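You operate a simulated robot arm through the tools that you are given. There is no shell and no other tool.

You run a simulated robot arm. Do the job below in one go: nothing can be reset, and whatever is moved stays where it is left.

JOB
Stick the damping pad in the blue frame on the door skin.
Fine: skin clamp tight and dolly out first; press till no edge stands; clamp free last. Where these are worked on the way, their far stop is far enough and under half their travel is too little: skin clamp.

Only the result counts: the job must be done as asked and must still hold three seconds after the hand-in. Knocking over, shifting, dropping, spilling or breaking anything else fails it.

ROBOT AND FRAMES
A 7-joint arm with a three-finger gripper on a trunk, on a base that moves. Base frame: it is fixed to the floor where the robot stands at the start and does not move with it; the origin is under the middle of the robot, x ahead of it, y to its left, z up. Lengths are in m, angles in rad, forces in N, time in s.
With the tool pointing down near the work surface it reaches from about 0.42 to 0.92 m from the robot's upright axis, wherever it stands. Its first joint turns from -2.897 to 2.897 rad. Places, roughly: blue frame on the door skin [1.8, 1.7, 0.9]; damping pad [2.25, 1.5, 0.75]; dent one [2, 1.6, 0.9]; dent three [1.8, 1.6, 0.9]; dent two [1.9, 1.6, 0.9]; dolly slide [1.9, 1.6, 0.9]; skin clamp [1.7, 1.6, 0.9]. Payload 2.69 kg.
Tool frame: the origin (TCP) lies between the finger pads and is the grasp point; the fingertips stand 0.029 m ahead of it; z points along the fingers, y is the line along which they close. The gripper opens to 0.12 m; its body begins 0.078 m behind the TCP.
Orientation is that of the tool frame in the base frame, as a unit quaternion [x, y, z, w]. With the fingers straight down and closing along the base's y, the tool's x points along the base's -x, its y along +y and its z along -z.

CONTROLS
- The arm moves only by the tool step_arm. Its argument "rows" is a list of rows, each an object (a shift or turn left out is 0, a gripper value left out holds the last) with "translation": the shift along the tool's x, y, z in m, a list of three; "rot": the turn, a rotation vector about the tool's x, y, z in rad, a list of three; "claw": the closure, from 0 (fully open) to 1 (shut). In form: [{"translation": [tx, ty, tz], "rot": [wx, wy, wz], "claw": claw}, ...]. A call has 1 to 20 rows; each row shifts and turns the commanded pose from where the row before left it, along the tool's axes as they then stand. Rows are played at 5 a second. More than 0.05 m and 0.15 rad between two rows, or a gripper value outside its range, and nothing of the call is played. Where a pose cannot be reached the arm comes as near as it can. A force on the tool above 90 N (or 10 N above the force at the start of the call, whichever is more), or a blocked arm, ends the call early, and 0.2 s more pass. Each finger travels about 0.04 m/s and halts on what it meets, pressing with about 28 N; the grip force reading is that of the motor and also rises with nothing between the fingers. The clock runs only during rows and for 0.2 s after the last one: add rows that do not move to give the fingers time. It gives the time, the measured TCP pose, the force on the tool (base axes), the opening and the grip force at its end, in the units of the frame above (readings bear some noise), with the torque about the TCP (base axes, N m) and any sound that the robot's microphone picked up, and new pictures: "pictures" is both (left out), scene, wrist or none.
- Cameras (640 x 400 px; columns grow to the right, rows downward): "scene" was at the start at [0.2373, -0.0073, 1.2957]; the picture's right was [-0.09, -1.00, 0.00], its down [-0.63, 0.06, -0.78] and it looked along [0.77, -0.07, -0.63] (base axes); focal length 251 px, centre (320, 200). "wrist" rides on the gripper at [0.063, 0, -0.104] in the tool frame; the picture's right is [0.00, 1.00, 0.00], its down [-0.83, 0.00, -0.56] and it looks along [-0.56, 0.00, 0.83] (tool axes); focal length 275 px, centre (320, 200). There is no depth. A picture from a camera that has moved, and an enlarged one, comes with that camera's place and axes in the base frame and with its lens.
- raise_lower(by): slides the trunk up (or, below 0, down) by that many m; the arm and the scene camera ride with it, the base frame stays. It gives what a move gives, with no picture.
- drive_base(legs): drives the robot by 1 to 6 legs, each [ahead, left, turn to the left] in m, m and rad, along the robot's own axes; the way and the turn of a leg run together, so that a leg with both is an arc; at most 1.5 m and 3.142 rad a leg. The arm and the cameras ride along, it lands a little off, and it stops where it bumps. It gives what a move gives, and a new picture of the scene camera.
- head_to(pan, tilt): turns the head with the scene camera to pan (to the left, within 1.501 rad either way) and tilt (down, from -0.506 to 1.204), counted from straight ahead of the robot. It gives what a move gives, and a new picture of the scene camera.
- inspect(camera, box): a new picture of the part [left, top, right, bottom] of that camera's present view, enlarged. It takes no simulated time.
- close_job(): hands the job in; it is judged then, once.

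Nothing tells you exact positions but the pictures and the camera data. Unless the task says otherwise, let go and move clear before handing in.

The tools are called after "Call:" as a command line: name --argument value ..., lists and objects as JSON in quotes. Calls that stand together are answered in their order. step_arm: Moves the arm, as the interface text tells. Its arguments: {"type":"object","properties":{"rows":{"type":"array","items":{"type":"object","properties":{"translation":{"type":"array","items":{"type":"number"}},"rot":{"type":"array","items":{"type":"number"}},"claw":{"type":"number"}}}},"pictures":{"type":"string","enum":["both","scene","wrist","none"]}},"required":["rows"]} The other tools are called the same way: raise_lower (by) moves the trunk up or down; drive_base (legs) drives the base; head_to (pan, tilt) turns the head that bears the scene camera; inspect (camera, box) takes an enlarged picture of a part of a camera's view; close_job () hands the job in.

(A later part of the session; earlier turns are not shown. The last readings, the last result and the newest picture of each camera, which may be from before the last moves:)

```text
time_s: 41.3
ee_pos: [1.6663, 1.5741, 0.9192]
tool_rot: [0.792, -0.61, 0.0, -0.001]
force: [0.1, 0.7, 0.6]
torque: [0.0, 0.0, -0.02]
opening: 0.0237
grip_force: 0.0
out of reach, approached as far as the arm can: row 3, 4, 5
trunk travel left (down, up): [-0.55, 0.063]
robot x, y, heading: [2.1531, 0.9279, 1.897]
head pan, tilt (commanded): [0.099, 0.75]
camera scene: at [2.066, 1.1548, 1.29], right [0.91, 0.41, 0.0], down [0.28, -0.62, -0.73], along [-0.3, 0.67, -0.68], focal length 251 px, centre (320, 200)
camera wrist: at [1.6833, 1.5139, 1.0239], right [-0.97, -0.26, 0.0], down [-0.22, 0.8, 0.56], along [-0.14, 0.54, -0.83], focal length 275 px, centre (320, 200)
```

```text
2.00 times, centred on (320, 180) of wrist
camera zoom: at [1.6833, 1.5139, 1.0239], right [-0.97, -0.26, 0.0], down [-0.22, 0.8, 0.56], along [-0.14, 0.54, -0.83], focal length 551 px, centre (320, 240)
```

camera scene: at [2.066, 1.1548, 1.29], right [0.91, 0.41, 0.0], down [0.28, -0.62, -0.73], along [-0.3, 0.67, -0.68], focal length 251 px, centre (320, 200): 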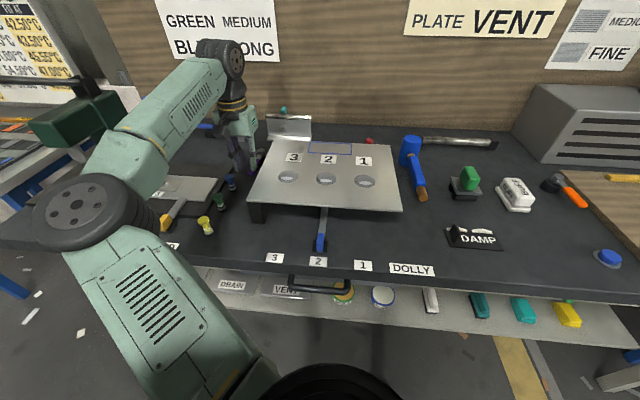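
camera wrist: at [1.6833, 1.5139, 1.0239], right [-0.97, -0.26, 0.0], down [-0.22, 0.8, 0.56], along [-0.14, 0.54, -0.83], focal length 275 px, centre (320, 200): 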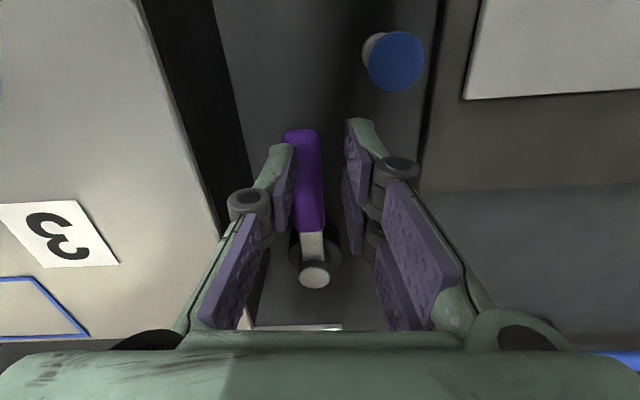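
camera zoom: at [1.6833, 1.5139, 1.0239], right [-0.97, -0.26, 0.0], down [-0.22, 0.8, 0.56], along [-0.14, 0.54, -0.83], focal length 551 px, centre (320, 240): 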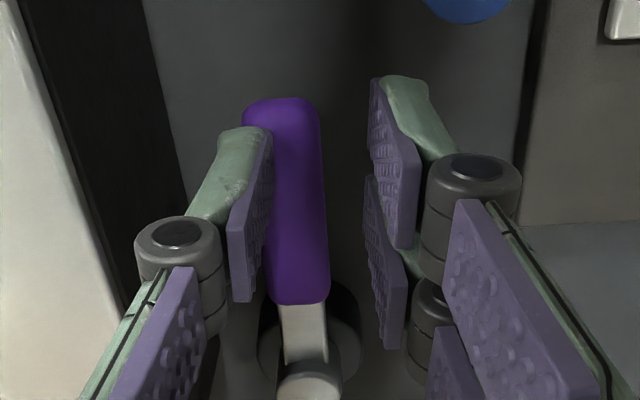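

The arm can't turn the tool further clockwise here (a joint limit), so I'll keep the tool's orientation and instead push the lever with the right-hand single finger, with the gripper opened. First I check how the commanded pose stands.

Call:
step_arm --rows '[{"rot": [0, 0, -0.07]}, {}]' --pictures "none"

```text
time_s: 41.9
ee_pos: [1.6659, 1.5752, 0.92]
tool_rot: [0.813, -0.583, 0.0, -0.002]
force: [0.3, 0.1, 0.7]
torque: [0.0, 0.01, 0.0]
opening: 0.0241
grip_force: 0.1
trunk travel left (down, up): [-0.55, 0.063]
robot x, y, heading: [2.1537, 0.9286, 1.897]
head pan, tilt (commanded): [0.099, 0.75]
```

The commanded pose follows the reached one, good. Now I open the gripper while shifting left so only the right finger pushes the lever, then follow its arc to about 60°.

Call:
step_arm --rows '[{"translation": [-0.0017, 0.0074, 0], "claw": 0.33}, {"translation": [-0.0017, 0.0074, 0]}, {"translation": [-0.0017, 0.0074, 0]}, {"translation": [-0.0017, 0.0074, 0]}, {}, {"translation": [-0.0017, 0.0105, 0]}, {"translation": [-0.0017, 0.0105, 0]}, {"translation": [-0.0037, 0.0067, 0]}, {"translation": [-0.0037, 0.0067, 0]}, {"translation": [-0.0053, 0.0055, 0]}, {"translation": [-0.0053, 0.0055, 0]}, {}]'

Call:
inspect --camera "wrist" --box '[180, 60, 460, 300]'

```text
time_s: 44.5
ee_pos: [1.6438, 1.5732, 0.9208]
tool_rot: [0.813, -0.582, 0.0, -0.002]
force: [-0.2, -0.3, 0.1]
torque: [0.0, -0.01, 0.0]
opening: 0.0804
grip_force: 0.1
out of reach, approached as far as the arm can: row 4, 6, 7, 8, 9, 10, 11
trunk travel left (down, up): [-0.55, 0.063]
robot x, y, heading: [2.1521, 0.9304, 1.899]
head pan, tilt (commanded): [0.099, 0.75]
camera scene: at [2.066, 1.1548, 1.29], right [0.91, 0.41, 0.0], down [0.28, -0.62, -0.73], along [-0.3, 0.67, -0.68], focal length 251 px, centre (320, 200)
camera wrist: at [1.6652, 1.5134, 1.0237], right [-0.95, -0.33, 0.0], down [-0.27, 0.78, 0.56], along [-0.18, 0.53, -0.83], focal length 275 px, centre (320, 200)
```

scene: 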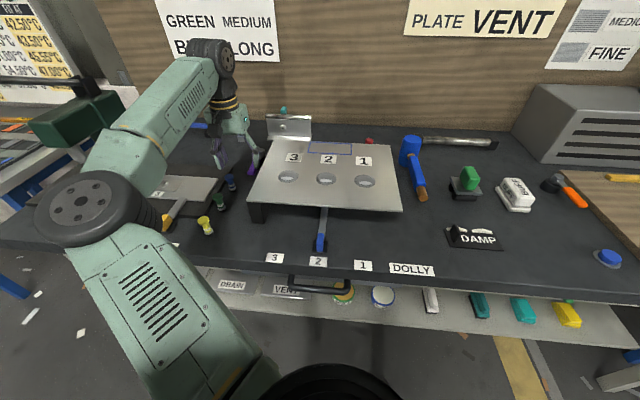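
wrist: 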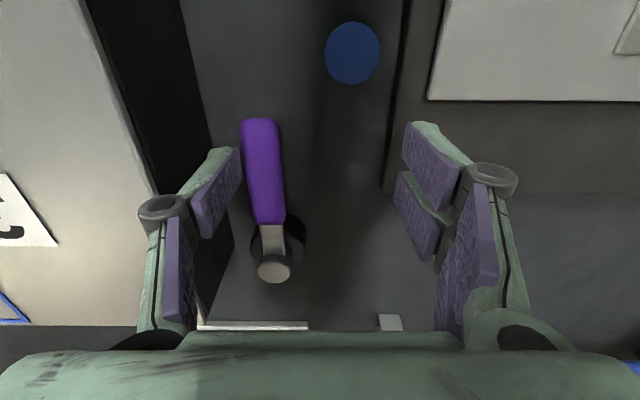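

```text
1.67 times, centred on (320, 180) of wrist
camera zoom: at [1.6652, 1.5134, 1.0237], right [-0.95, -0.33, 0.0], down [-0.27, 0.78, 0.56], along [-0.18, 0.53, -0.83], focal length 459 px, centre (320, 233)
```

zoom: 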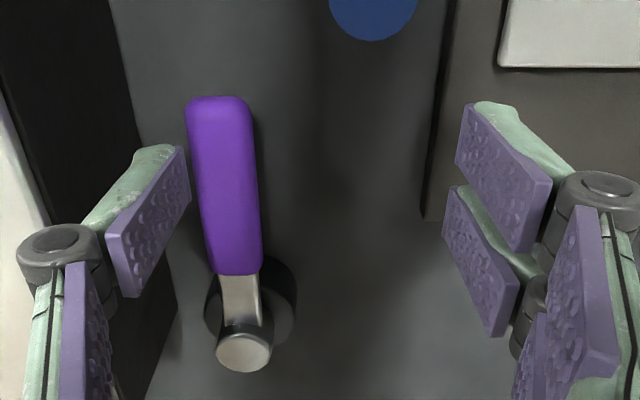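

The arm has run into its turn limit on this side, so I'll lift the hand clear and shift the base about 0.165 m to the left along the bench, which suits clamp, frame and pad alike.

Call:
step_arm --rows '[{"translation": [0, 0, -0.02]}, {"translation": [0, 0, -0.03]}, {"translation": [0, 0, -0.04]}, {"translation": [0, 0, -0.04]}, {}]' --pictures "none"

Call:
drive_base --legs '[[0.0, 0.165, 0.0]]'

Call:
inspect --camera "wrist" --box '[0, 0, 640, 400]'

```text
time_s: 45.7
ee_pos: [1.6696, 1.5638, 1.0408]
tool_rot: [0.814, -0.581, -0.001, -0.001]
force: [0.1, -0.3, 0.3]
torque: [0.01, -0.01, 0.01]
opening: 0.0803
grip_force: 0.0
out of reach, approached as far as the arm can: row 2, 3, 4
trunk travel left (down, up): [-0.55, 0.063]
robot x, y, heading: [2.1536, 0.9328, 1.897]
head pan, tilt (commanded): [0.099, 0.75]
```

```text
time_s: 47.6
ee_pos: [1.5148, 1.5109, 1.04]
tool_rot: [0.814, -0.582, -0.001, -0.002]
force: [0.5, -0.4, 0.1]
torque: [0.03, -0.01, -0.01]
opening: 0.0803
grip_force: 0.0
trunk travel left (down, up): [-0.55, 0.063]
robot x, y, heading: [1.9958, 0.8752, 1.897]
head pan, tilt (commanded): [0.099, 0.75]
camera scene: at [1.9113, 1.1024, 1.29], right [0.91, 0.41, 0.0], down [0.28, -0.62, -0.73], along [-0.3, 0.67, -0.68], focal length 251 px, centre (320, 200)
```

scene: 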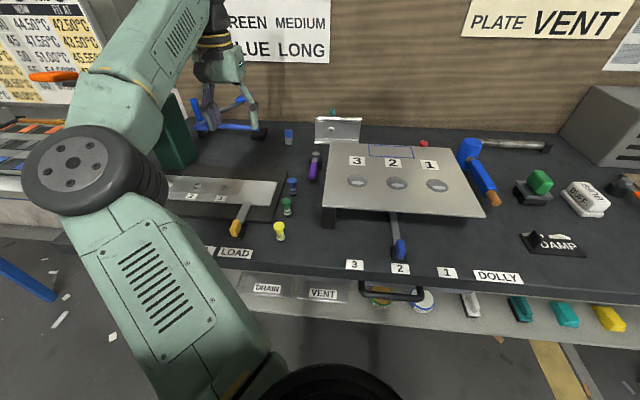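

```text
1.00 times, centred on (320, 200) of wrist (not enlarged: the box is as wide or as high as the picture)
camera zoom: at [1.537, 1.4517, 1.1445], right [-0.94, -0.33, 0.0], down [-0.27, 0.78, 0.56], along [-0.18, 0.53, -0.83], focal length 275 px, centre (320, 200)
```

zoom: 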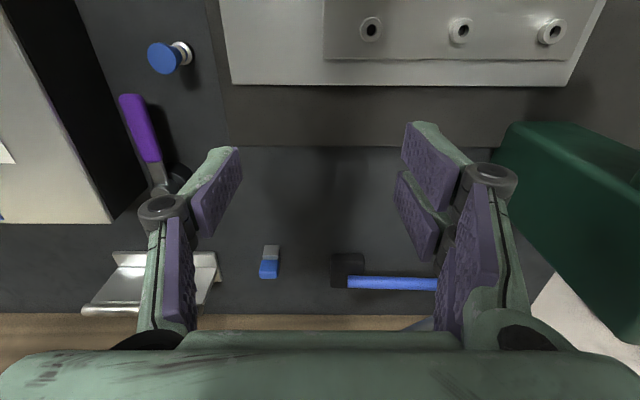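

The hand now hangs near the press, so I'll move it right above the lever first and look before descending.

Call:
step_arm --rows '[{"translation": [0, -0.036, 0]}, {"translation": [0, -0.036, 0]}, {"translation": [-0.01, -0.036, 0]}, {"translation": [-0.009, -0.037, 0]}, {}, {}]'

Call:
inspect --camera "wrist" --box '[160, 60, 480, 260]'

```text
time_s: 49.0
ee_pos: [1.6471, 1.5769, 1.0409]
tool_rot: [0.813, -0.582, -0.001, -0.002]
force: [-0.2, -0.2, 0.6]
torque: [0.03, 0.02, 0.02]
opening: 0.0805
grip_force: 0.1
trunk travel left (down, up): [-0.55, 0.063]
robot x, y, heading: [2.0025, 0.8803, 1.897]
head pan, tilt (commanded): [0.099, 0.75]
camera scene: at [1.9115, 1.1024, 1.29], right [0.91, 0.41, 0.0], down [0.28, -0.62, -0.73], along [-0.3, 0.67, -0.68], focal length 251 px, centre (320, 200)
camera wrist: at [1.6684, 1.5167, 1.1452], right [-0.94, -0.33, 0.0], down [-0.27, 0.78, 0.56], along [-0.18, 0.53, -0.83], focal length 275 px, centre (320, 200)
```

scene: 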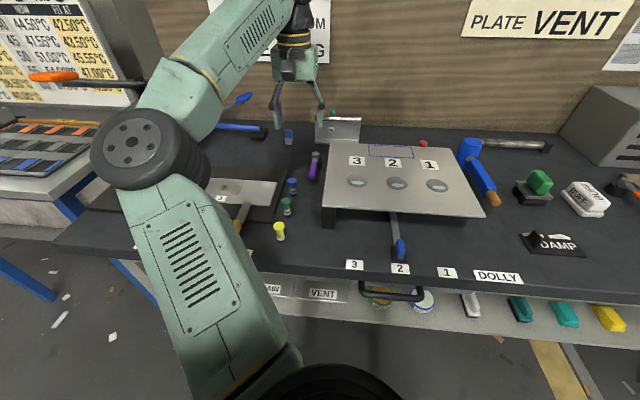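
wrist: 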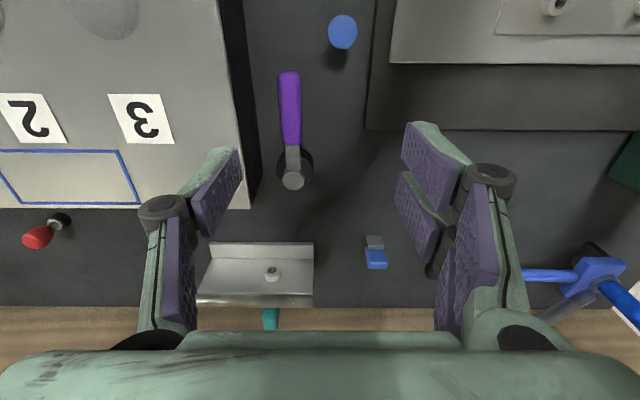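

```text
2.00 times, centred on (320, 160) of wrist
camera zoom: at [1.6684, 1.5167, 1.1452], right [-0.94, -0.33, 0.0], down [-0.27, 0.78, 0.56], along [-0.18, 0.53, -0.83], focal length 551 px, centre (320, 280)
```

zoom: 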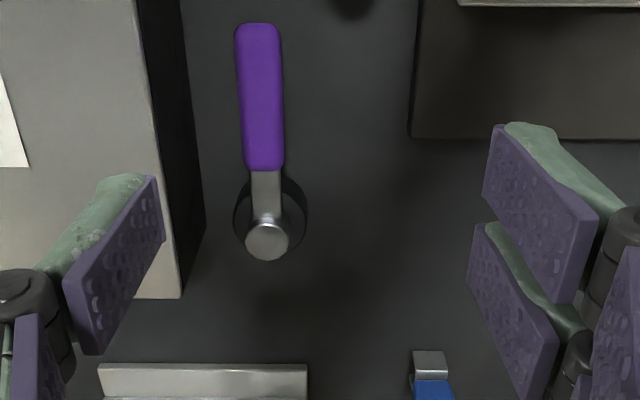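

Alignment is right again: right finger 5 mm right of the lever and clear of the skin. I'll descend and push along the arc to about 60°.

Call:
step_arm --rows '[{"translation": [0, 0, 0.03]}, {"translation": [0, 0, 0.03]}, {"translation": [0, 0, 0.03]}, {"translation": [0, 0, 0.03]}, {}, {"translation": [0, 0.0097, 0]}, {"translation": [0, 0.0097, 0]}, {"translation": [-0.0018, 0.0075, 0]}, {"translation": [-0.0018, 0.0075, 0]}, {"translation": [-0.0038, 0.007, 0]}, {"translation": [-0.0038, 0.007, 0]}, {"translation": [-0.0053, 0.0055, 0]}, {"translation": [-0.0053, 0.0055, 0]}, {}]'

Call:
inspect --camera "wrist" --box '[160, 60, 480, 300]'

```text
time_s: 52.0
ee_pos: [1.5846, 1.5773, 0.9217]
tool_rot: [0.813, -0.582, -0.001, -0.002]
force: [-0.8, -0.7, -0.5]
torque: [0.03, -0.03, 0.0]
opening: 0.0802
grip_force: 0.1
trunk travel left (down, up): [-0.55, 0.063]
robot x, y, heading: [2.0005, 0.8779, 1.899]
head pan, tilt (commanded): [0.099, 0.75]
camera scene: at [1.9115, 1.1024, 1.29], right [0.91, 0.41, 0.0], down [0.28, -0.62, -0.73], along [-0.3, 0.67, -0.68], focal length 251 px, centre (320, 200)
camera wrist: at [1.605, 1.518, 1.0247], right [-0.94, -0.33, 0.0], down [-0.27, 0.78, 0.56], along [-0.18, 0.53, -0.83], focal length 275 px, centre (320, 200)
```

scene: 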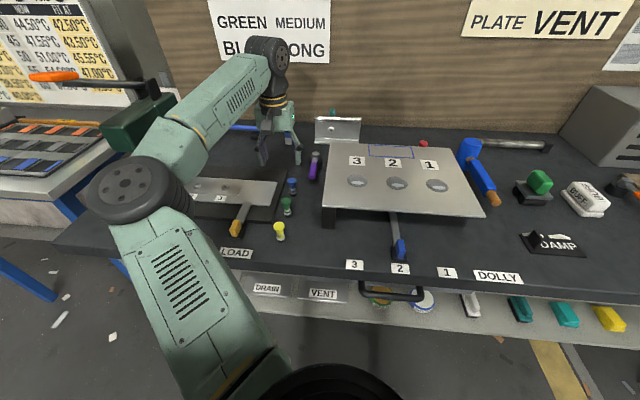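
wrist: 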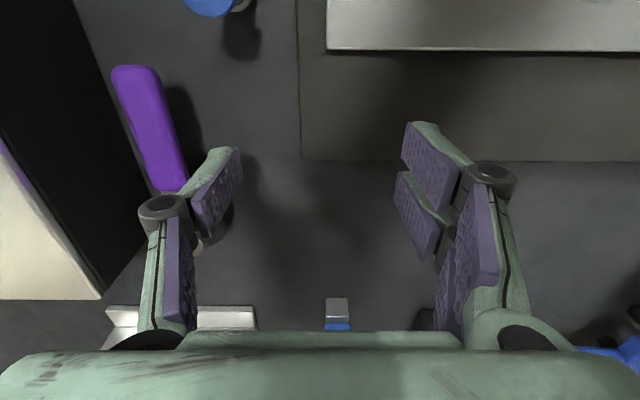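

```text
1.67 times, centred on (320, 180) of wrist
camera zoom: at [1.605, 1.518, 1.0247], right [-0.94, -0.33, 0.0], down [-0.27, 0.78, 0.56], along [-0.18, 0.53, -0.83], focal length 459 px, centre (320, 233)
```

zoom: 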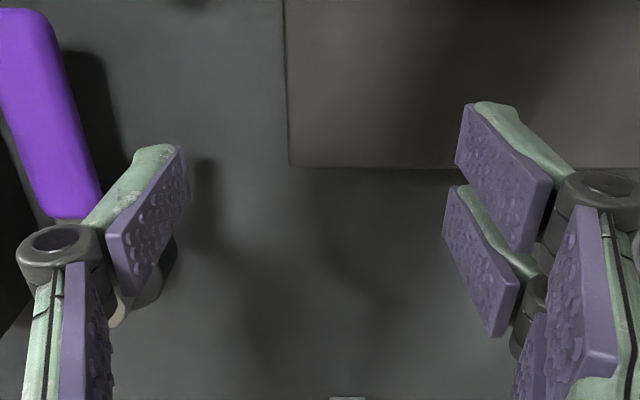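

The finger passed over the lever without touching: re-triangulating, the lever's top is only about z 0.883. I'll lift, go back to the right side of it and descend lower.

Call:
step_arm --rows '[{"translation": [0, 0, -0.04]}, {"translation": [0, 0, -0.04]}, {"translation": [0.006, -0.02, 0]}, {"translation": [0.006, -0.02, 0]}, {"translation": [0.006, -0.02, 0]}, {}, {"translation": [0, 0, 0.04]}, {"translation": [0, 0, 0.03]}, {}, {}]'

Call:
inspect --camera "wrist" --box '[120, 60, 360, 260]'

Call:
inspect --camera "scene" --box '[240, 100, 360, 220]'

```text
time_s: 54.2
ee_pos: [1.646, 1.5798, 0.9311]
tool_rot: [0.813, -0.582, 0.0, -0.001]
force: [-0.8, -0.2, 0.1]
torque: [0.02, 0.03, 0.0]
opening: 0.0806
grip_force: 0.0
trunk travel left (down, up): [-0.55, 0.063]
robot x, y, heading: [1.9976, 0.8785, 1.897]
head pan, tilt (commanded): [0.099, 0.75]
camera scene: at [1.9115, 1.1024, 1.29], right [0.91, 0.41, 0.0], down [0.28, -0.62, -0.73], along [-0.3, 0.67, -0.68], focal length 251 px, centre (320, 200)
camera wrist: at [1.6677, 1.5209, 1.0345], right [-0.94, -0.33, 0.0], down [-0.27, 0.78, 0.56], along [-0.18, 0.53, -0.83], focal length 275 px, centre (320, 200)
```

scene: 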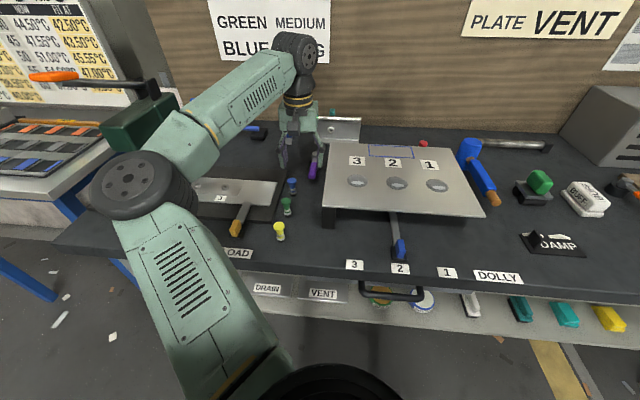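
wrist: 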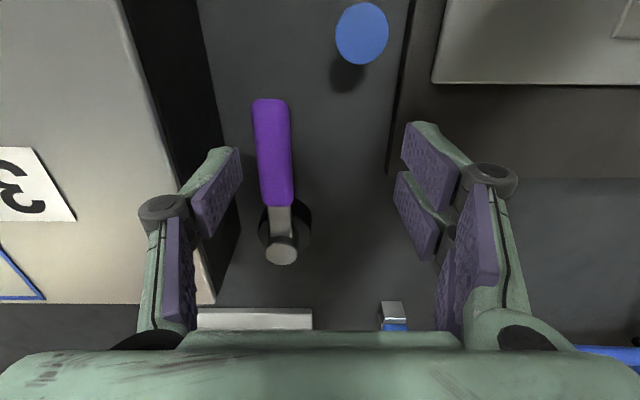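

```text
2.00 times, centred on (240, 160) of wrist
camera zoom: at [1.6677, 1.5209, 1.0345], right [-0.94, -0.33, 0.0], down [-0.27, 0.78, 0.56], along [-0.18, 0.53, -0.83], focal length 551 px, centre (480, 280)
```

zoom: 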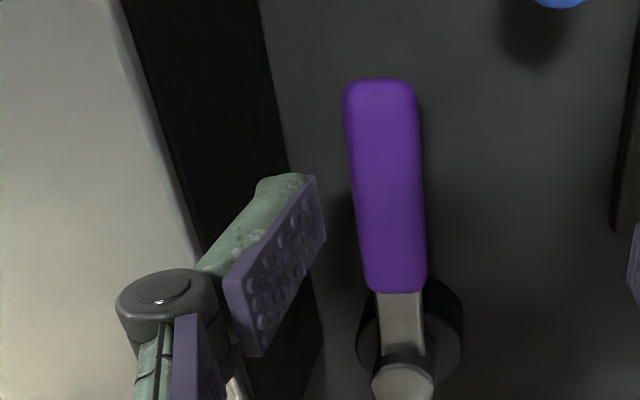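

```text
3.33 times, centred on (300, 160) of scene
camera zoom: at [1.9115, 1.1024, 1.29], right [0.91, 0.41, 0.0], down [0.28, -0.62, -0.73], along [-0.3, 0.67, -0.68], focal length 837 px, centre (387, 333)
```

zoom: 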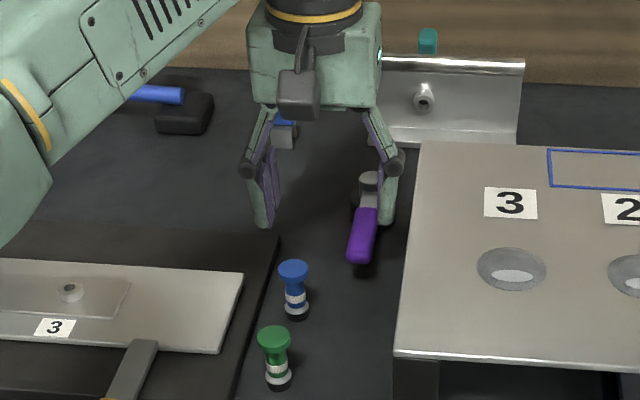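

Call:
step_arm --rows '[{"translation": [0, 0, 0.012]}, {"translation": [0, 0, 0.012]}, {"translation": [0, 0, 0.012]}, {}]'

Call:
inspect --camera "wrist" --box '[120, 60, 360, 260]'

Call:
inspect --camera "scene" --box '[270, 110, 350, 200]'

```text
time_s: 55.2
ee_pos: [1.6461, 1.5812, 0.8947]
tool_rot: [0.813, -0.582, -0.002, -0.003]
force: [0.3, 0.0, 0.6]
torque: [0.01, -0.02, 0.04]
opening: 0.0804
grip_force: 0.1
trunk travel left (down, up): [-0.55, 0.063]
robot x, y, heading: [2.0036, 0.8766, 1.895]
head pan, tilt (commanded): [0.099, 0.75]
camera scene: at [1.9115, 1.1024, 1.29], right [0.91, 0.41, 0.0], down [0.28, -0.62, -0.73], along [-0.3, 0.67, -0.68], focal length 251 px, centre (320, 200)
camera wrist: at [1.6678, 1.521, 0.9984], right [-0.94, -0.33, 0.0], down [-0.27, 0.78, 0.56], along [-0.18, 0.53, -0.83], focal length 275 px, centre (320, 200)
```

scene: 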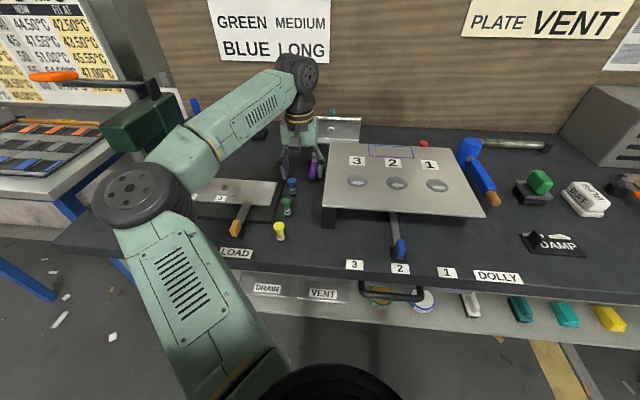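
wrist: 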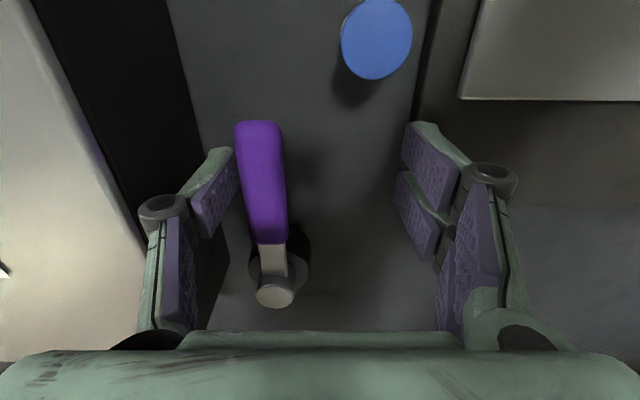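

```text
2.00 times, centred on (240, 160) of wrist
camera zoom: at [1.6678, 1.521, 0.9984], right [-0.94, -0.33, 0.0], down [-0.27, 0.78, 0.56], along [-0.18, 0.53, -0.83], focal length 551 px, centre (480, 280)
```

zoom: 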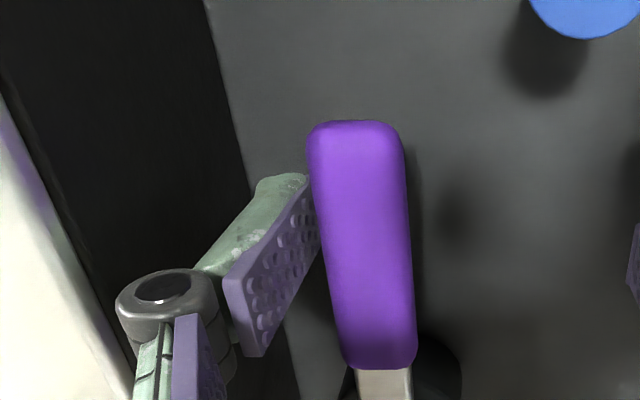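

```text
4.44 times, centred on (310, 155) of scene
camera zoom: at [1.9115, 1.1024, 1.29], right [0.91, 0.41, 0.0], down [0.28, -0.62, -0.73], along [-0.3, 0.67, -0.68], focal length 1116 px, centre (364, 400)
```

zoom: 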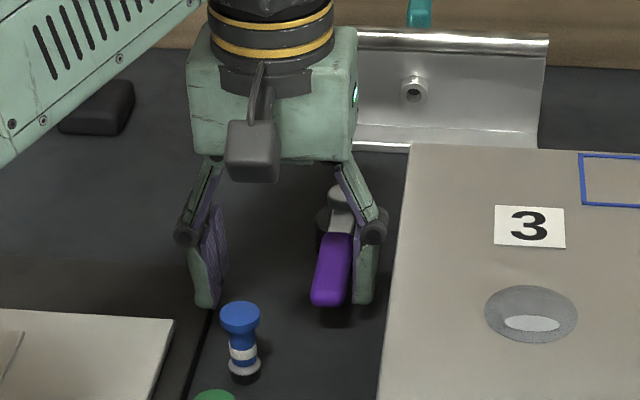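

Now the fingertip is hidden behind the lever top, so it is low enough. I'll push the lever along its arc in small rows.

Call:
step_arm --rows '[{"translation": [0, 0.0095, 0]}, {"translation": [0, 0.0095, 0]}, {"translation": [-0.0021, 0.0083, 0]}, {"translation": [-0.0021, 0.0083, 0]}, {}]'

Call:
inspect --camera "wrist" --box '[120, 60, 440, 300]'

```text
time_s: 56.5
ee_pos: [1.6116, 1.5749, 0.896]
tool_rot: [0.813, -0.582, -0.001, -0.002]
force: [1.9, -0.2, -0.9]
torque: [-0.02, -0.04, -0.03]
opening: 0.0819
grip_force: 1.0
trunk travel left (down, up): [-0.55, 0.063]
robot x, y, heading: [1.9984, 0.8798, 1.903]
head pan, tilt (commanded): [0.099, 0.75]
camera scene: at [1.9116, 1.1025, 1.29], right [0.91, 0.41, 0.0], down [0.28, -0.62, -0.73], along [-0.3, 0.67, -0.68], focal length 251 px, centre (320, 200)
camera wrist: at [1.6329, 1.5135, 0.9994], right [-0.94, -0.33, 0.0], down [-0.27, 0.78, 0.56], along [-0.18, 0.53, -0.83], focal length 275 px, centre (320, 200)
```

scene: 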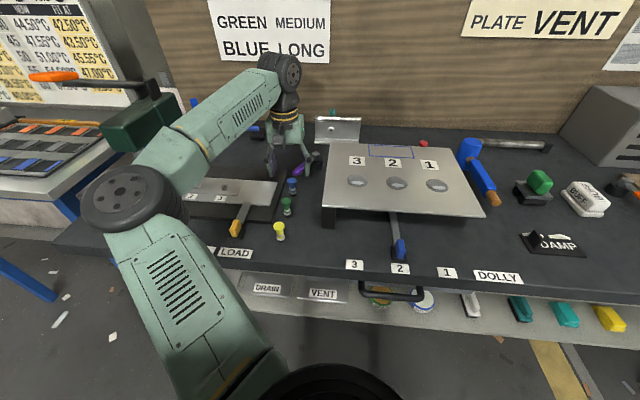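
wrist: 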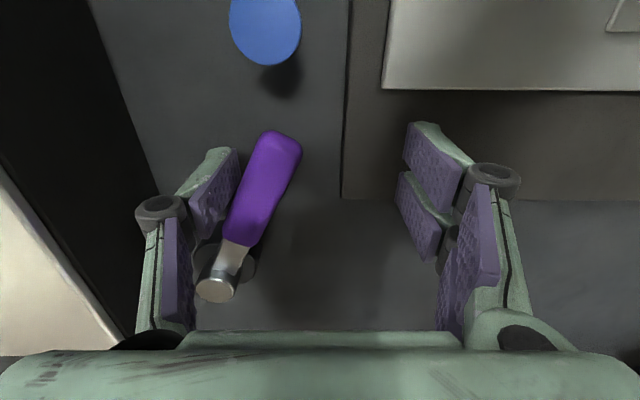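

```text
1.67 times, centred on (280, 180) of wrist
camera zoom: at [1.6329, 1.5135, 0.9994], right [-0.94, -0.33, 0.0], down [-0.27, 0.78, 0.56], along [-0.18, 0.53, -0.83], focal length 459 px, centre (387, 233)
```

zoom: 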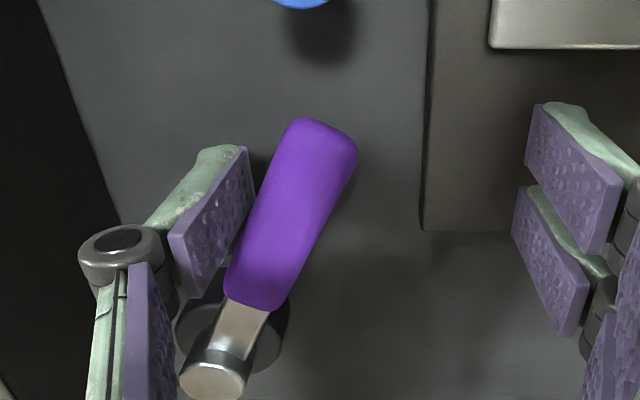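

The lever is turning (about 30°) with little force. I continue along the arc.

Call:
step_arm --rows '[{"translation": [-0.0056, 0.0076, 0]}, {"translation": [-0.0056, 0.0076, 0]}, {"translation": [-0.0061, 0.0062, 0]}, {"translation": [-0.0061, 0.0062, 0]}, {"translation": [-0.0075, 0.0045, 0]}, {"translation": [-0.0075, 0.0045, 0]}, {}]'

Call:
inspect --camera "wrist" --box '[120, 60, 440, 300]'

```text
time_s: 58.0
ee_pos: [1.5646, 1.5963, 0.8948]
tool_rot: [0.813, -0.582, -0.001, -0.002]
force: [1.8, -0.9, 1.3]
torque: [-0.03, -0.1, -0.07]
opening: 0.0809
grip_force: 0.6
trunk travel left (down, up): [-0.55, 0.063]
robot x, y, heading: [1.9994, 0.8787, 1.897]
head pan, tilt (commanded): [0.099, 0.75]
camera scene: at [1.9116, 1.1023, 1.29], right [0.91, 0.41, 0.0], down [0.28, -0.62, -0.73], along [-0.3, 0.67, -0.68], focal length 251 px, centre (320, 200)
camera wrist: at [1.5856, 1.5373, 0.999], right [-0.94, -0.33, 0.0], down [-0.27, 0.78, 0.56], along [-0.18, 0.53, -0.83], focal length 275 px, centre (320, 200)
```

scene: 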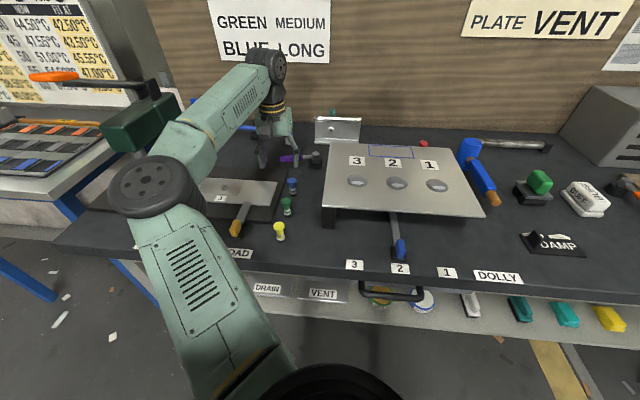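
wrist: 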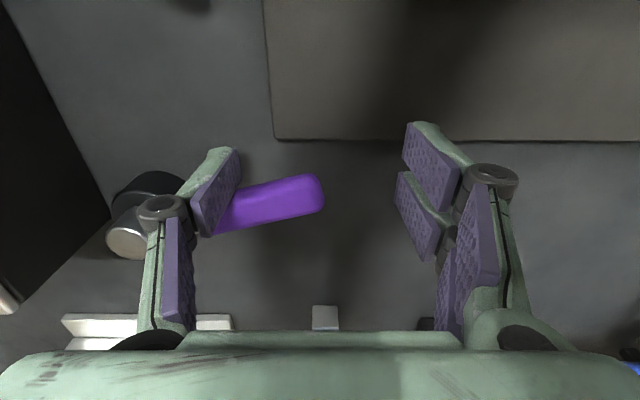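

```text
1.67 times, centred on (280, 180) of wrist
camera zoom: at [1.5856, 1.5373, 0.999], right [-0.94, -0.33, 0.0], down [-0.27, 0.78, 0.56], along [-0.18, 0.53, -0.83], focal length 459 px, centre (387, 233)
```

zoom: 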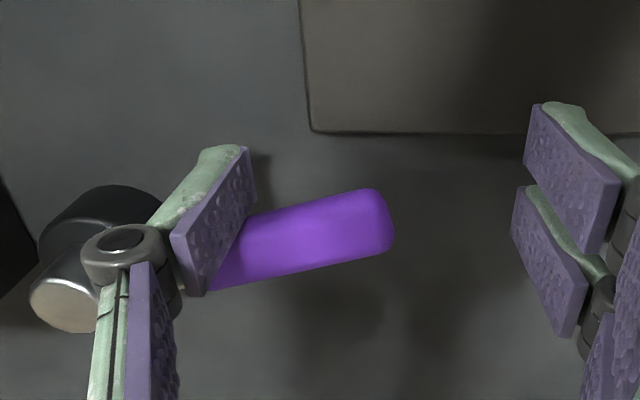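

The lever is near 80° and still free. I push on toward its far stop in small rows.

Call:
step_arm --rows '[{"translation": [-0.0072, 0.0018, 0]}, {"translation": [-0.0072, 0.0018, 0]}, {"translation": [-0.0072, 0.0018, 0]}, {}]'

Call:
inspect --camera "wrist" --box '[120, 60, 440, 300]'

```text
time_s: 59.0
ee_pos: [1.5538, 1.6133, 0.8951]
tool_rot: [0.812, -0.583, 0.003, 0.002]
force: [19.3, -40.0, -10.8]
torque: [-0.55, 0.03, -2.08]
opening: 0.0814
grip_force: 0.4
trunk travel left (down, up): [-0.55, 0.063]
robot x, y, heading: [2.0002, 0.8796, 1.892]
head pan, tilt (commanded): [0.099, 0.75]
camera scene: at [1.9126, 1.1002, 1.2903], right [0.91, 0.41, 0.0], down [0.28, -0.62, -0.73], along [-0.3, 0.67, -0.68], focal length 251 px, centre (320, 200)
camera wrist: at [1.5746, 1.5536, 0.9996], right [-0.95, -0.32, 0.0], down [-0.27, 0.79, 0.55], along [-0.18, 0.52, -0.84], focal length 275 px, centre (320, 200)
```

scene: 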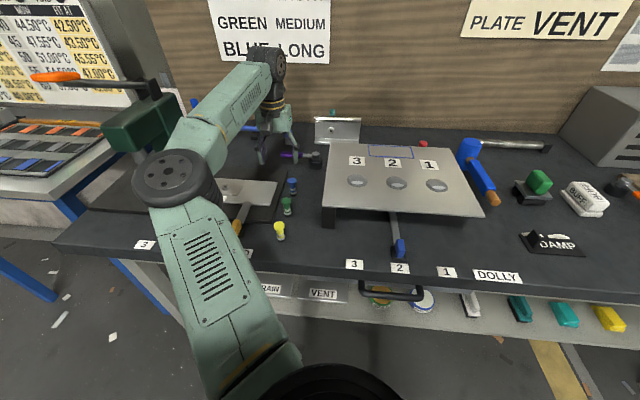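
wrist: 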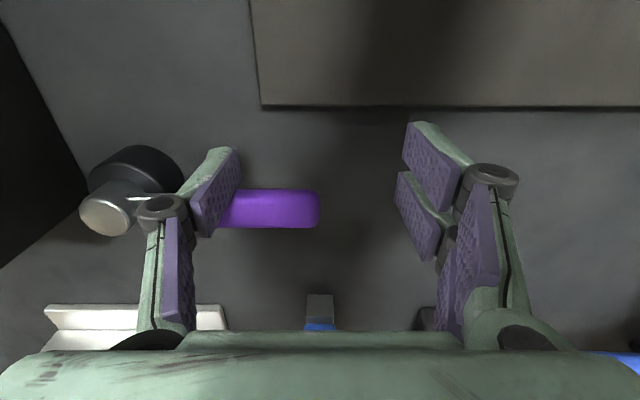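

```text
1.67 times, centred on (280, 180) of wrist
camera zoom: at [1.5746, 1.5536, 0.9996], right [-0.95, -0.32, 0.0], down [-0.27, 0.79, 0.55], along [-0.18, 0.52, -0.84], focal length 459 px, centre (387, 233)
```

zoom: 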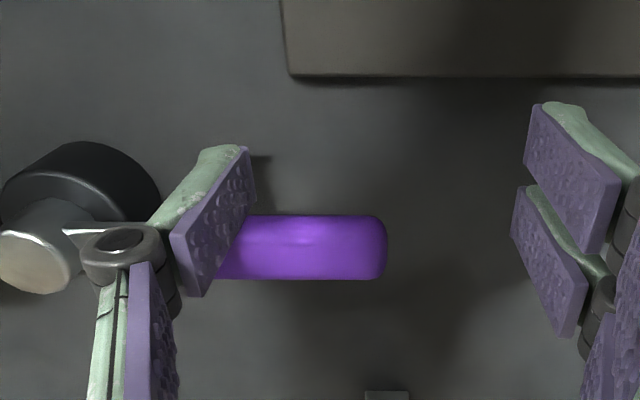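

A firm stop: the lever stands at 90° and the force rose to about 45 N, so the clamp is tight at its far stop. I back the finger off and lift clear.

Call:
step_arm --rows '[{"translation": [0.008, -0.002, 0]}, {"translation": [0.008, 0, 0]}, {"translation": [0, 0, -0.03]}, {"translation": [0, 0, -0.04]}, {"translation": [0, 0, -0.04]}, {"translation": [0, 0, -0.04]}, {}]'

Call:
inspect --camera "wrist" --box '[60, 60, 380, 300]'

```text
time_s: 60.6
ee_pos: [1.561, 1.5984, 1.0433]
tool_rot: [0.814, -0.581, -0.002, -0.002]
force: [0.8, 0.6, 0.3]
torque: [0.06, 0.0, 0.02]
opening: 0.0805
grip_force: 0.0
out of reach, approached as far as the arm can: row 6
trunk travel left (down, up): [-0.55, 0.063]
robot x, y, heading: [2.0026, 0.8786, 1.898]
head pan, tilt (commanded): [0.099, 0.75]
camera scene: at [1.9115, 1.1024, 1.29], right [0.91, 0.41, 0.0], down [0.28, -0.62, -0.73], along [-0.3, 0.67, -0.68], focal length 251 px, centre (320, 200)
camera wrist: at [1.5832, 1.5395, 1.1466], right [-0.94, -0.33, 0.0], down [-0.27, 0.78, 0.56], along [-0.18, 0.53, -0.83], focal length 275 px, centre (320, 200)
```

scene: 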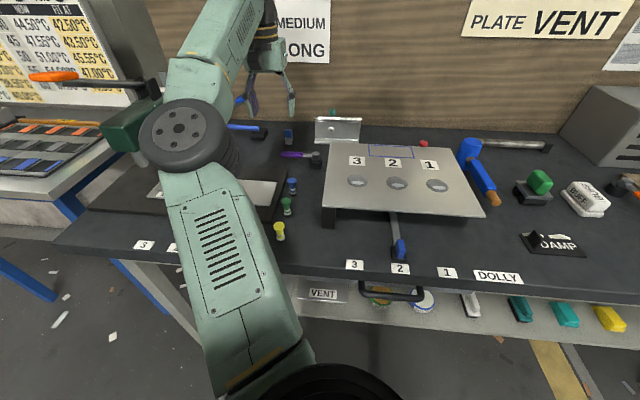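
wrist: 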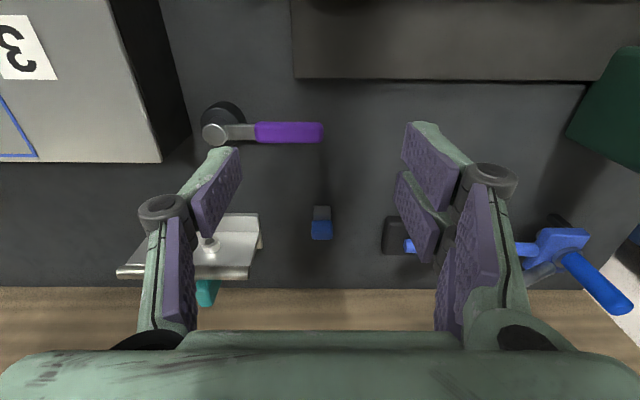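

```text
1.67 times, centred on (220, 180) of wrist
camera zoom: at [1.5832, 1.5395, 1.1466], right [-0.94, -0.33, 0.0], down [-0.27, 0.78, 0.56], along [-0.18, 0.53, -0.83], focal length 459 px, centre (487, 233)
```

zoom: 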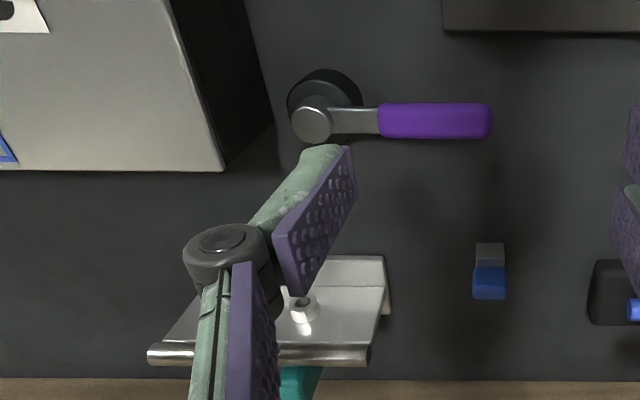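

The clamp lever stays at its stop. Next the dolly: I move above its blue knob.

Call:
step_arm --rows '[{"translation": [0.0306, -0.0341, 0]}, {"translation": [0.0306, -0.0341, 0]}, {"translation": [0.0306, -0.0341, 0]}, {"translation": [0.0306, -0.0341, 0]}, {"translation": [0.0306, -0.0341, 0]}, {"translation": [0.0306, -0.0341, 0]}, {"translation": [0.0306, -0.0341, 0]}, {"translation": [0.0306, -0.0341, 0]}, {"translation": [0.0306, -0.0341, 0]}, {}, {}]'

Call:
inspect --camera "wrist" --box '[200, 20, 440, 200]'

Call:
inspect --camera "scene" --box '[320, 170, 560, 300]'

```text
time_s: 63.0
ee_pos: [1.9424, 1.4377, 1.0437]
tool_rot: [0.814, -0.582, -0.002, -0.001]
force: [-0.4, 0.5, 0.2]
torque: [0.0, 0.01, 0.04]
opening: 0.0804
grip_force: 0.1
trunk travel left (down, up): [-0.55, 0.063]
robot x, y, heading: [1.9995, 0.8788, 1.897]
head pan, tilt (commanded): [0.099, 0.75]
camera scene: at [1.9115, 1.1024, 1.29], right [0.91, 0.41, 0.0], down [0.28, -0.62, -0.73], along [-0.3, 0.67, -0.68], focal length 251 px, centre (320, 200)
camera wrist: at [1.9631, 1.3785, 1.1483], right [-0.94, -0.33, 0.0], down [-0.27, 0.78, 0.56], along [-0.18, 0.53, -0.83], focal length 275 px, centre (320, 200)
```

scene: 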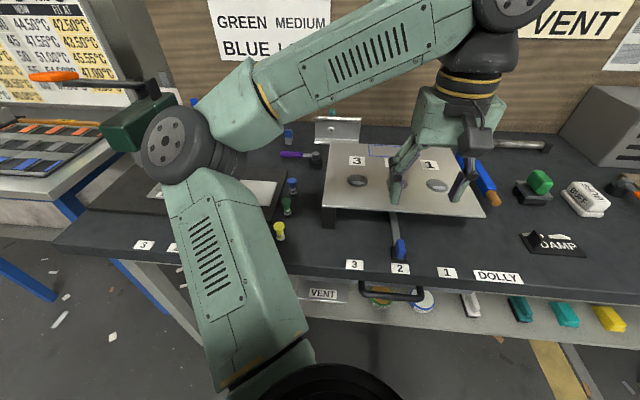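
wrist: 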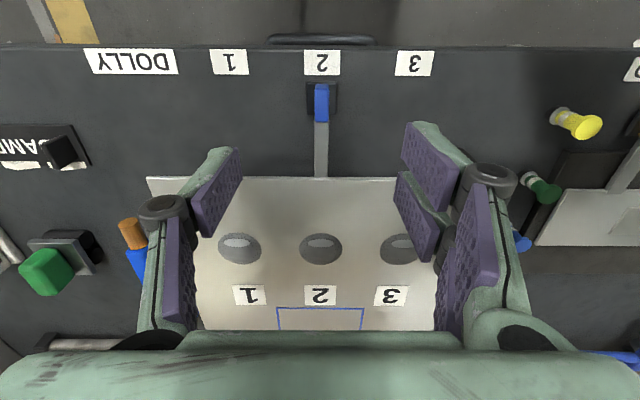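

```text
2.22 times, centred on (320, 110) of wrist
camera zoom: at [1.9631, 1.3785, 1.1483], right [-0.94, -0.33, 0.0], down [-0.27, 0.78, 0.56], along [-0.18, 0.53, -0.83], focal length 612 px, centre (320, 400)
```

zoom: 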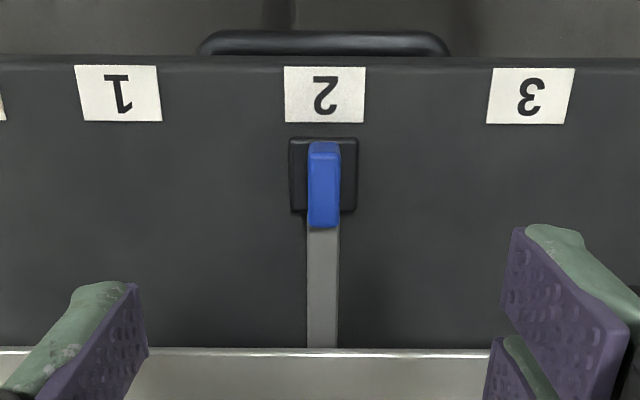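

```text
2.67 times, centred on (440, 235) of scene
camera zoom: at [1.9115, 1.1024, 1.29], right [0.91, 0.41, 0.0], down [0.28, -0.62, -0.73], along [-0.3, 0.67, -0.68], focal length 669 px, centre (0, 107)
```

zoom: 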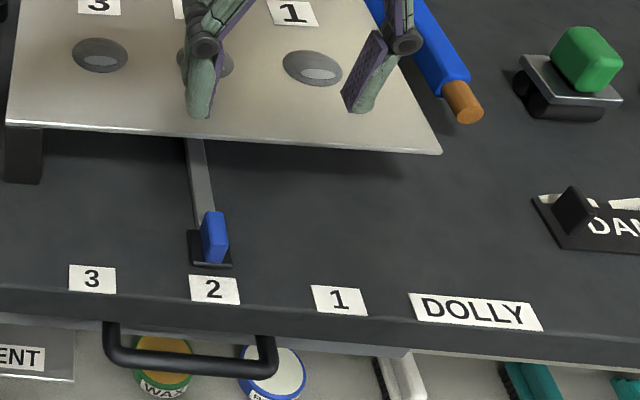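

The knob is at stop 2, R-line in the middle of my gripper, top about z 0.885. I descend over it with a narrower opening.

Call:
step_arm --rows '[{"translation": [0, 0, 0.04], "claw": 0.6}, {"translation": [0, 0, 0.04]}, {"translation": [0, 0, 0.03]}, {}, {}]'

Call:
inspect --camera "wrist" --box '[200, 60, 440, 240]'

Call:
inspect --camera "scene" --box '[340, 170, 480, 300]'

```text
time_s: 64.2
ee_pos: [1.9433, 1.4397, 0.9329]
tool_rot: [0.814, -0.581, -0.002, -0.001]
force: [-0.2, 0.3, 0.7]
torque: [0.03, -0.01, 0.01]
opening: 0.0476
grip_force: 0.1
trunk travel left (down, up): [-0.55, 0.063]
robot x, y, heading: [1.9976, 0.8831, 1.899]
head pan, tilt (commanded): [0.099, 0.75]
camera scene: at [1.9115, 1.1024, 1.29], right [0.91, 0.41, 0.0], down [0.28, -0.62, -0.73], along [-0.3, 0.67, -0.68], focal length 251 px, centre (320, 200)
camera wrist: at [1.9629, 1.3795, 1.0369], right [-0.94, -0.33, 0.0], down [-0.27, 0.78, 0.56], along [-0.18, 0.53, -0.83], focal length 275 px, centre (320, 200)
```

scene: 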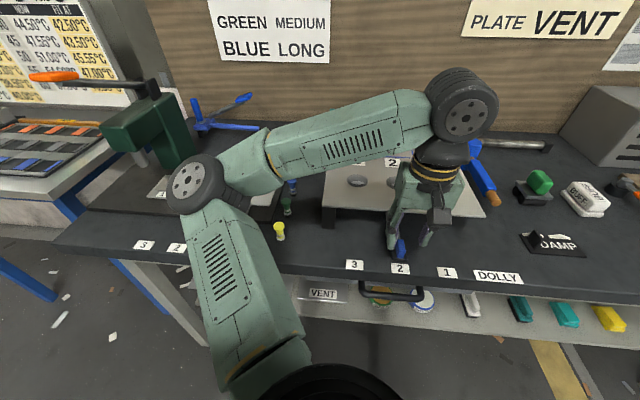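
wrist: 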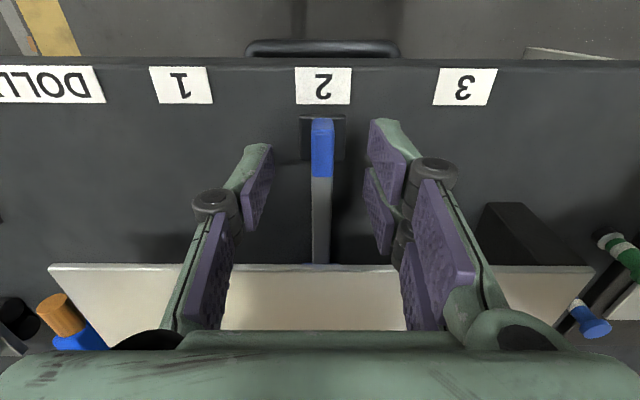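

```text
2.22 times, centred on (320, 150) of wrist
camera zoom: at [1.9629, 1.3795, 1.0369], right [-0.94, -0.33, 0.0], down [-0.27, 0.78, 0.56], along [-0.18, 0.53, -0.83], focal length 612 px, centre (320, 311)
```

zoom: 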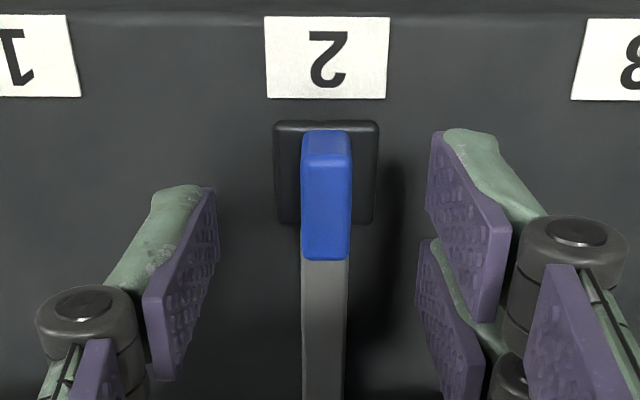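

```text
3.08 times, centred on (410, 235) of scene
camera zoom: at [1.9115, 1.1024, 1.29], right [0.91, 0.41, 0.0], down [0.28, -0.62, -0.73], along [-0.3, 0.67, -0.68], focal length 772 px, centre (43, 92)
```

zoom: 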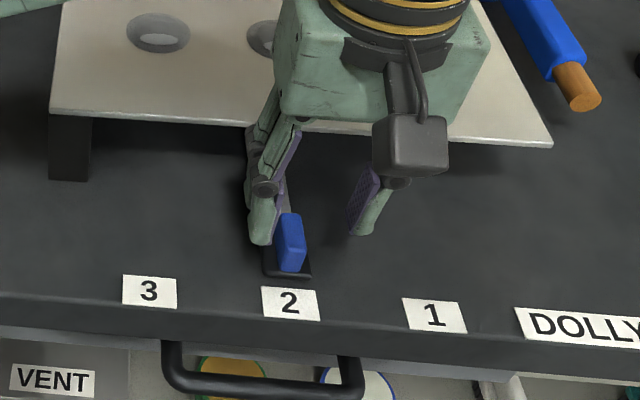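

The elbow looks low near the left fixture; I check its clearance before going on.

Call:
inspect --camera "scene" --box '[80, 70, 320, 250]'

Call:
head_to --pan 0.5 --tilt 0.75

```text
2.22 times, centred on (200, 160) of scene
camera zoom: at [1.9115, 1.1024, 1.29], right [0.91, 0.41, 0.0], down [0.28, -0.62, -0.73], along [-0.3, 0.67, -0.68], focal length 558 px, centre (587, 289)
```

zoom: 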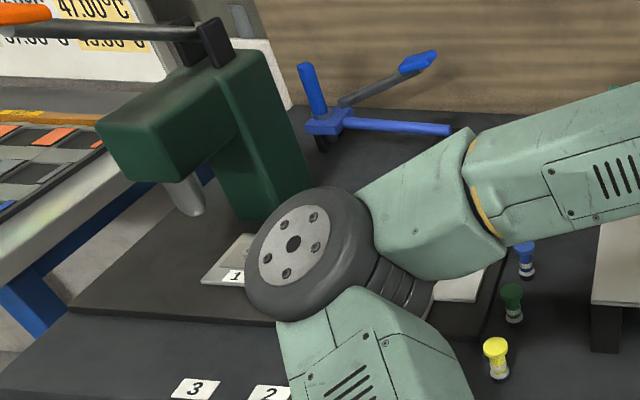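

```text
time_s: 65.1
ee_pos: [1.9415, 1.4387, 0.9329]
tool_rot: [0.814, -0.581, -0.001, -0.002]
force: [0.6, -1.1, -0.3]
torque: [0.03, 0.0, 0.02]
opening: 0.0482
grip_force: 0.0
trunk travel left (down, up): [-0.55, 0.063]
robot x, y, heading: [1.9977, 0.879, 1.899]
head pan, tilt (commanded): [0.499, 0.75]
camera scene: at [1.8849, 1.0832, 1.29], right [0.68, 0.73, 0.0], down [0.5, -0.46, -0.73], along [-0.54, 0.5, -0.68], focal length 251 px, centre (320, 200)
```

scene: 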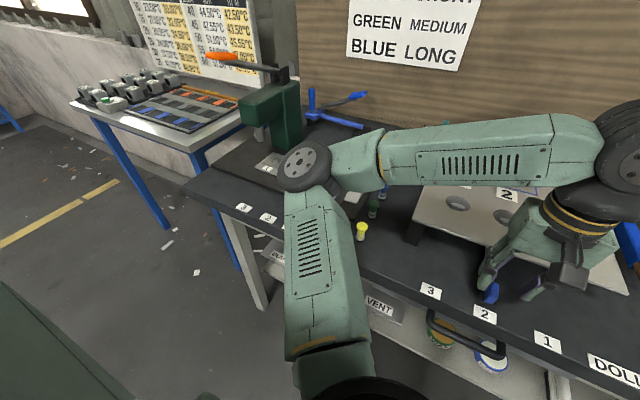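

Call:
inspect --camera "scene" --box '[200, 80, 420, 260]'

```text
2.22 times, centred on (310, 170) of scene
camera zoom: at [1.8849, 1.0832, 1.29], right [0.68, 0.73, 0.0], down [0.5, -0.46, -0.73], along [-0.54, 0.5, -0.68], focal length 558 px, centre (342, 267)
```

zoom: 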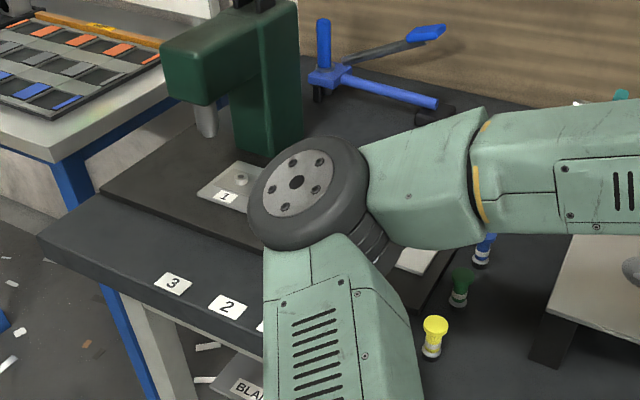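

The elbow sits at about z 1.07, well clear of the fixtures. I lower the hand around the knob and close on it.

Call:
step_arm --rows '[{"translation": [-0.004, 0, 0.015]}, {"translation": [-0.004, 0, 0.014]}, {"translation": [0, 0, 0.014]}, {}, {"claw": 0.95}, {}, {}, {}, {}]'

Call:
inspect --camera "wrist" --box '[200, 60, 440, 240]'

```text
time_s: 67.1
ee_pos: [1.9381, 1.4478, 0.8913]
tool_rot: [0.813, -0.582, -0.001, -0.001]
force: [-2.2, -1.9, -3.0]
torque: [0.08, 0.16, -0.08]
opening: 0.014
grip_force: 40.7
trunk travel left (down, up): [-0.55, 0.063]
robot x, y, heading: [2.0007, 0.8779, 1.892]
head pan, tilt (commanded): [0.499, 0.75]
camera scene: at [1.8846, 1.0831, 1.2899], right [0.68, 0.74, 0.0], down [0.5, -0.46, -0.73], along [-0.54, 0.5, -0.68], focal length 251 px, centre (320, 200)
camera wrist: at [1.9594, 1.3872, 0.994], right [-0.94, -0.33, 0.0], down [-0.27, 0.78, 0.56], along [-0.18, 0.53, -0.83], focal length 275 px, centre (320, 200)
```

scene: 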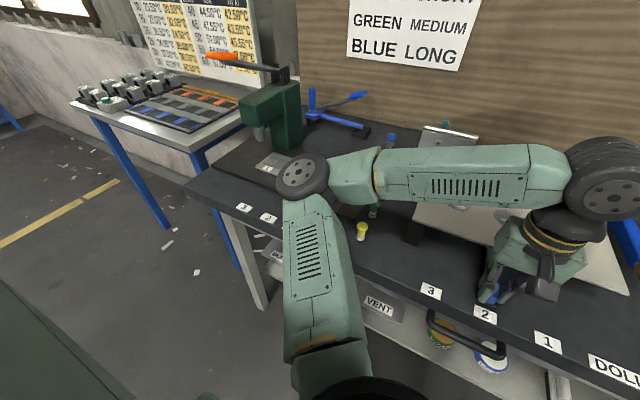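
wrist: 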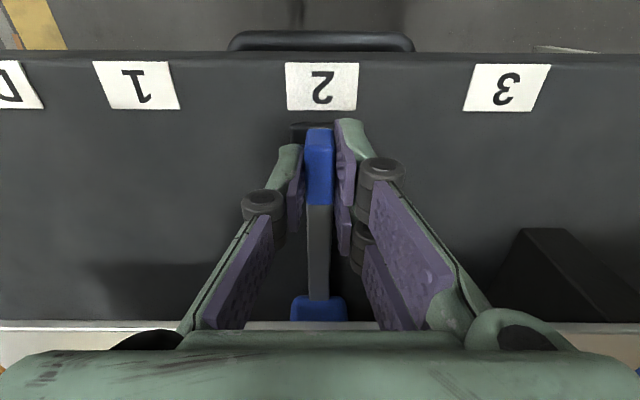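

```text
2.22 times, centred on (320, 150) of wrist
camera zoom: at [1.9594, 1.3872, 0.994], right [-0.94, -0.33, 0.0], down [-0.27, 0.78, 0.56], along [-0.18, 0.53, -0.83], focal length 612 px, centre (320, 311)
```

zoom: 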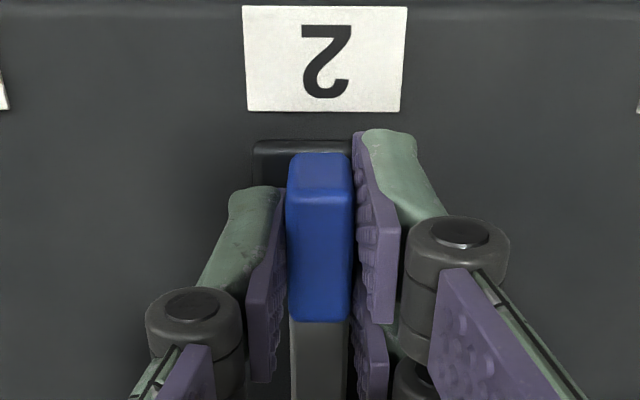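

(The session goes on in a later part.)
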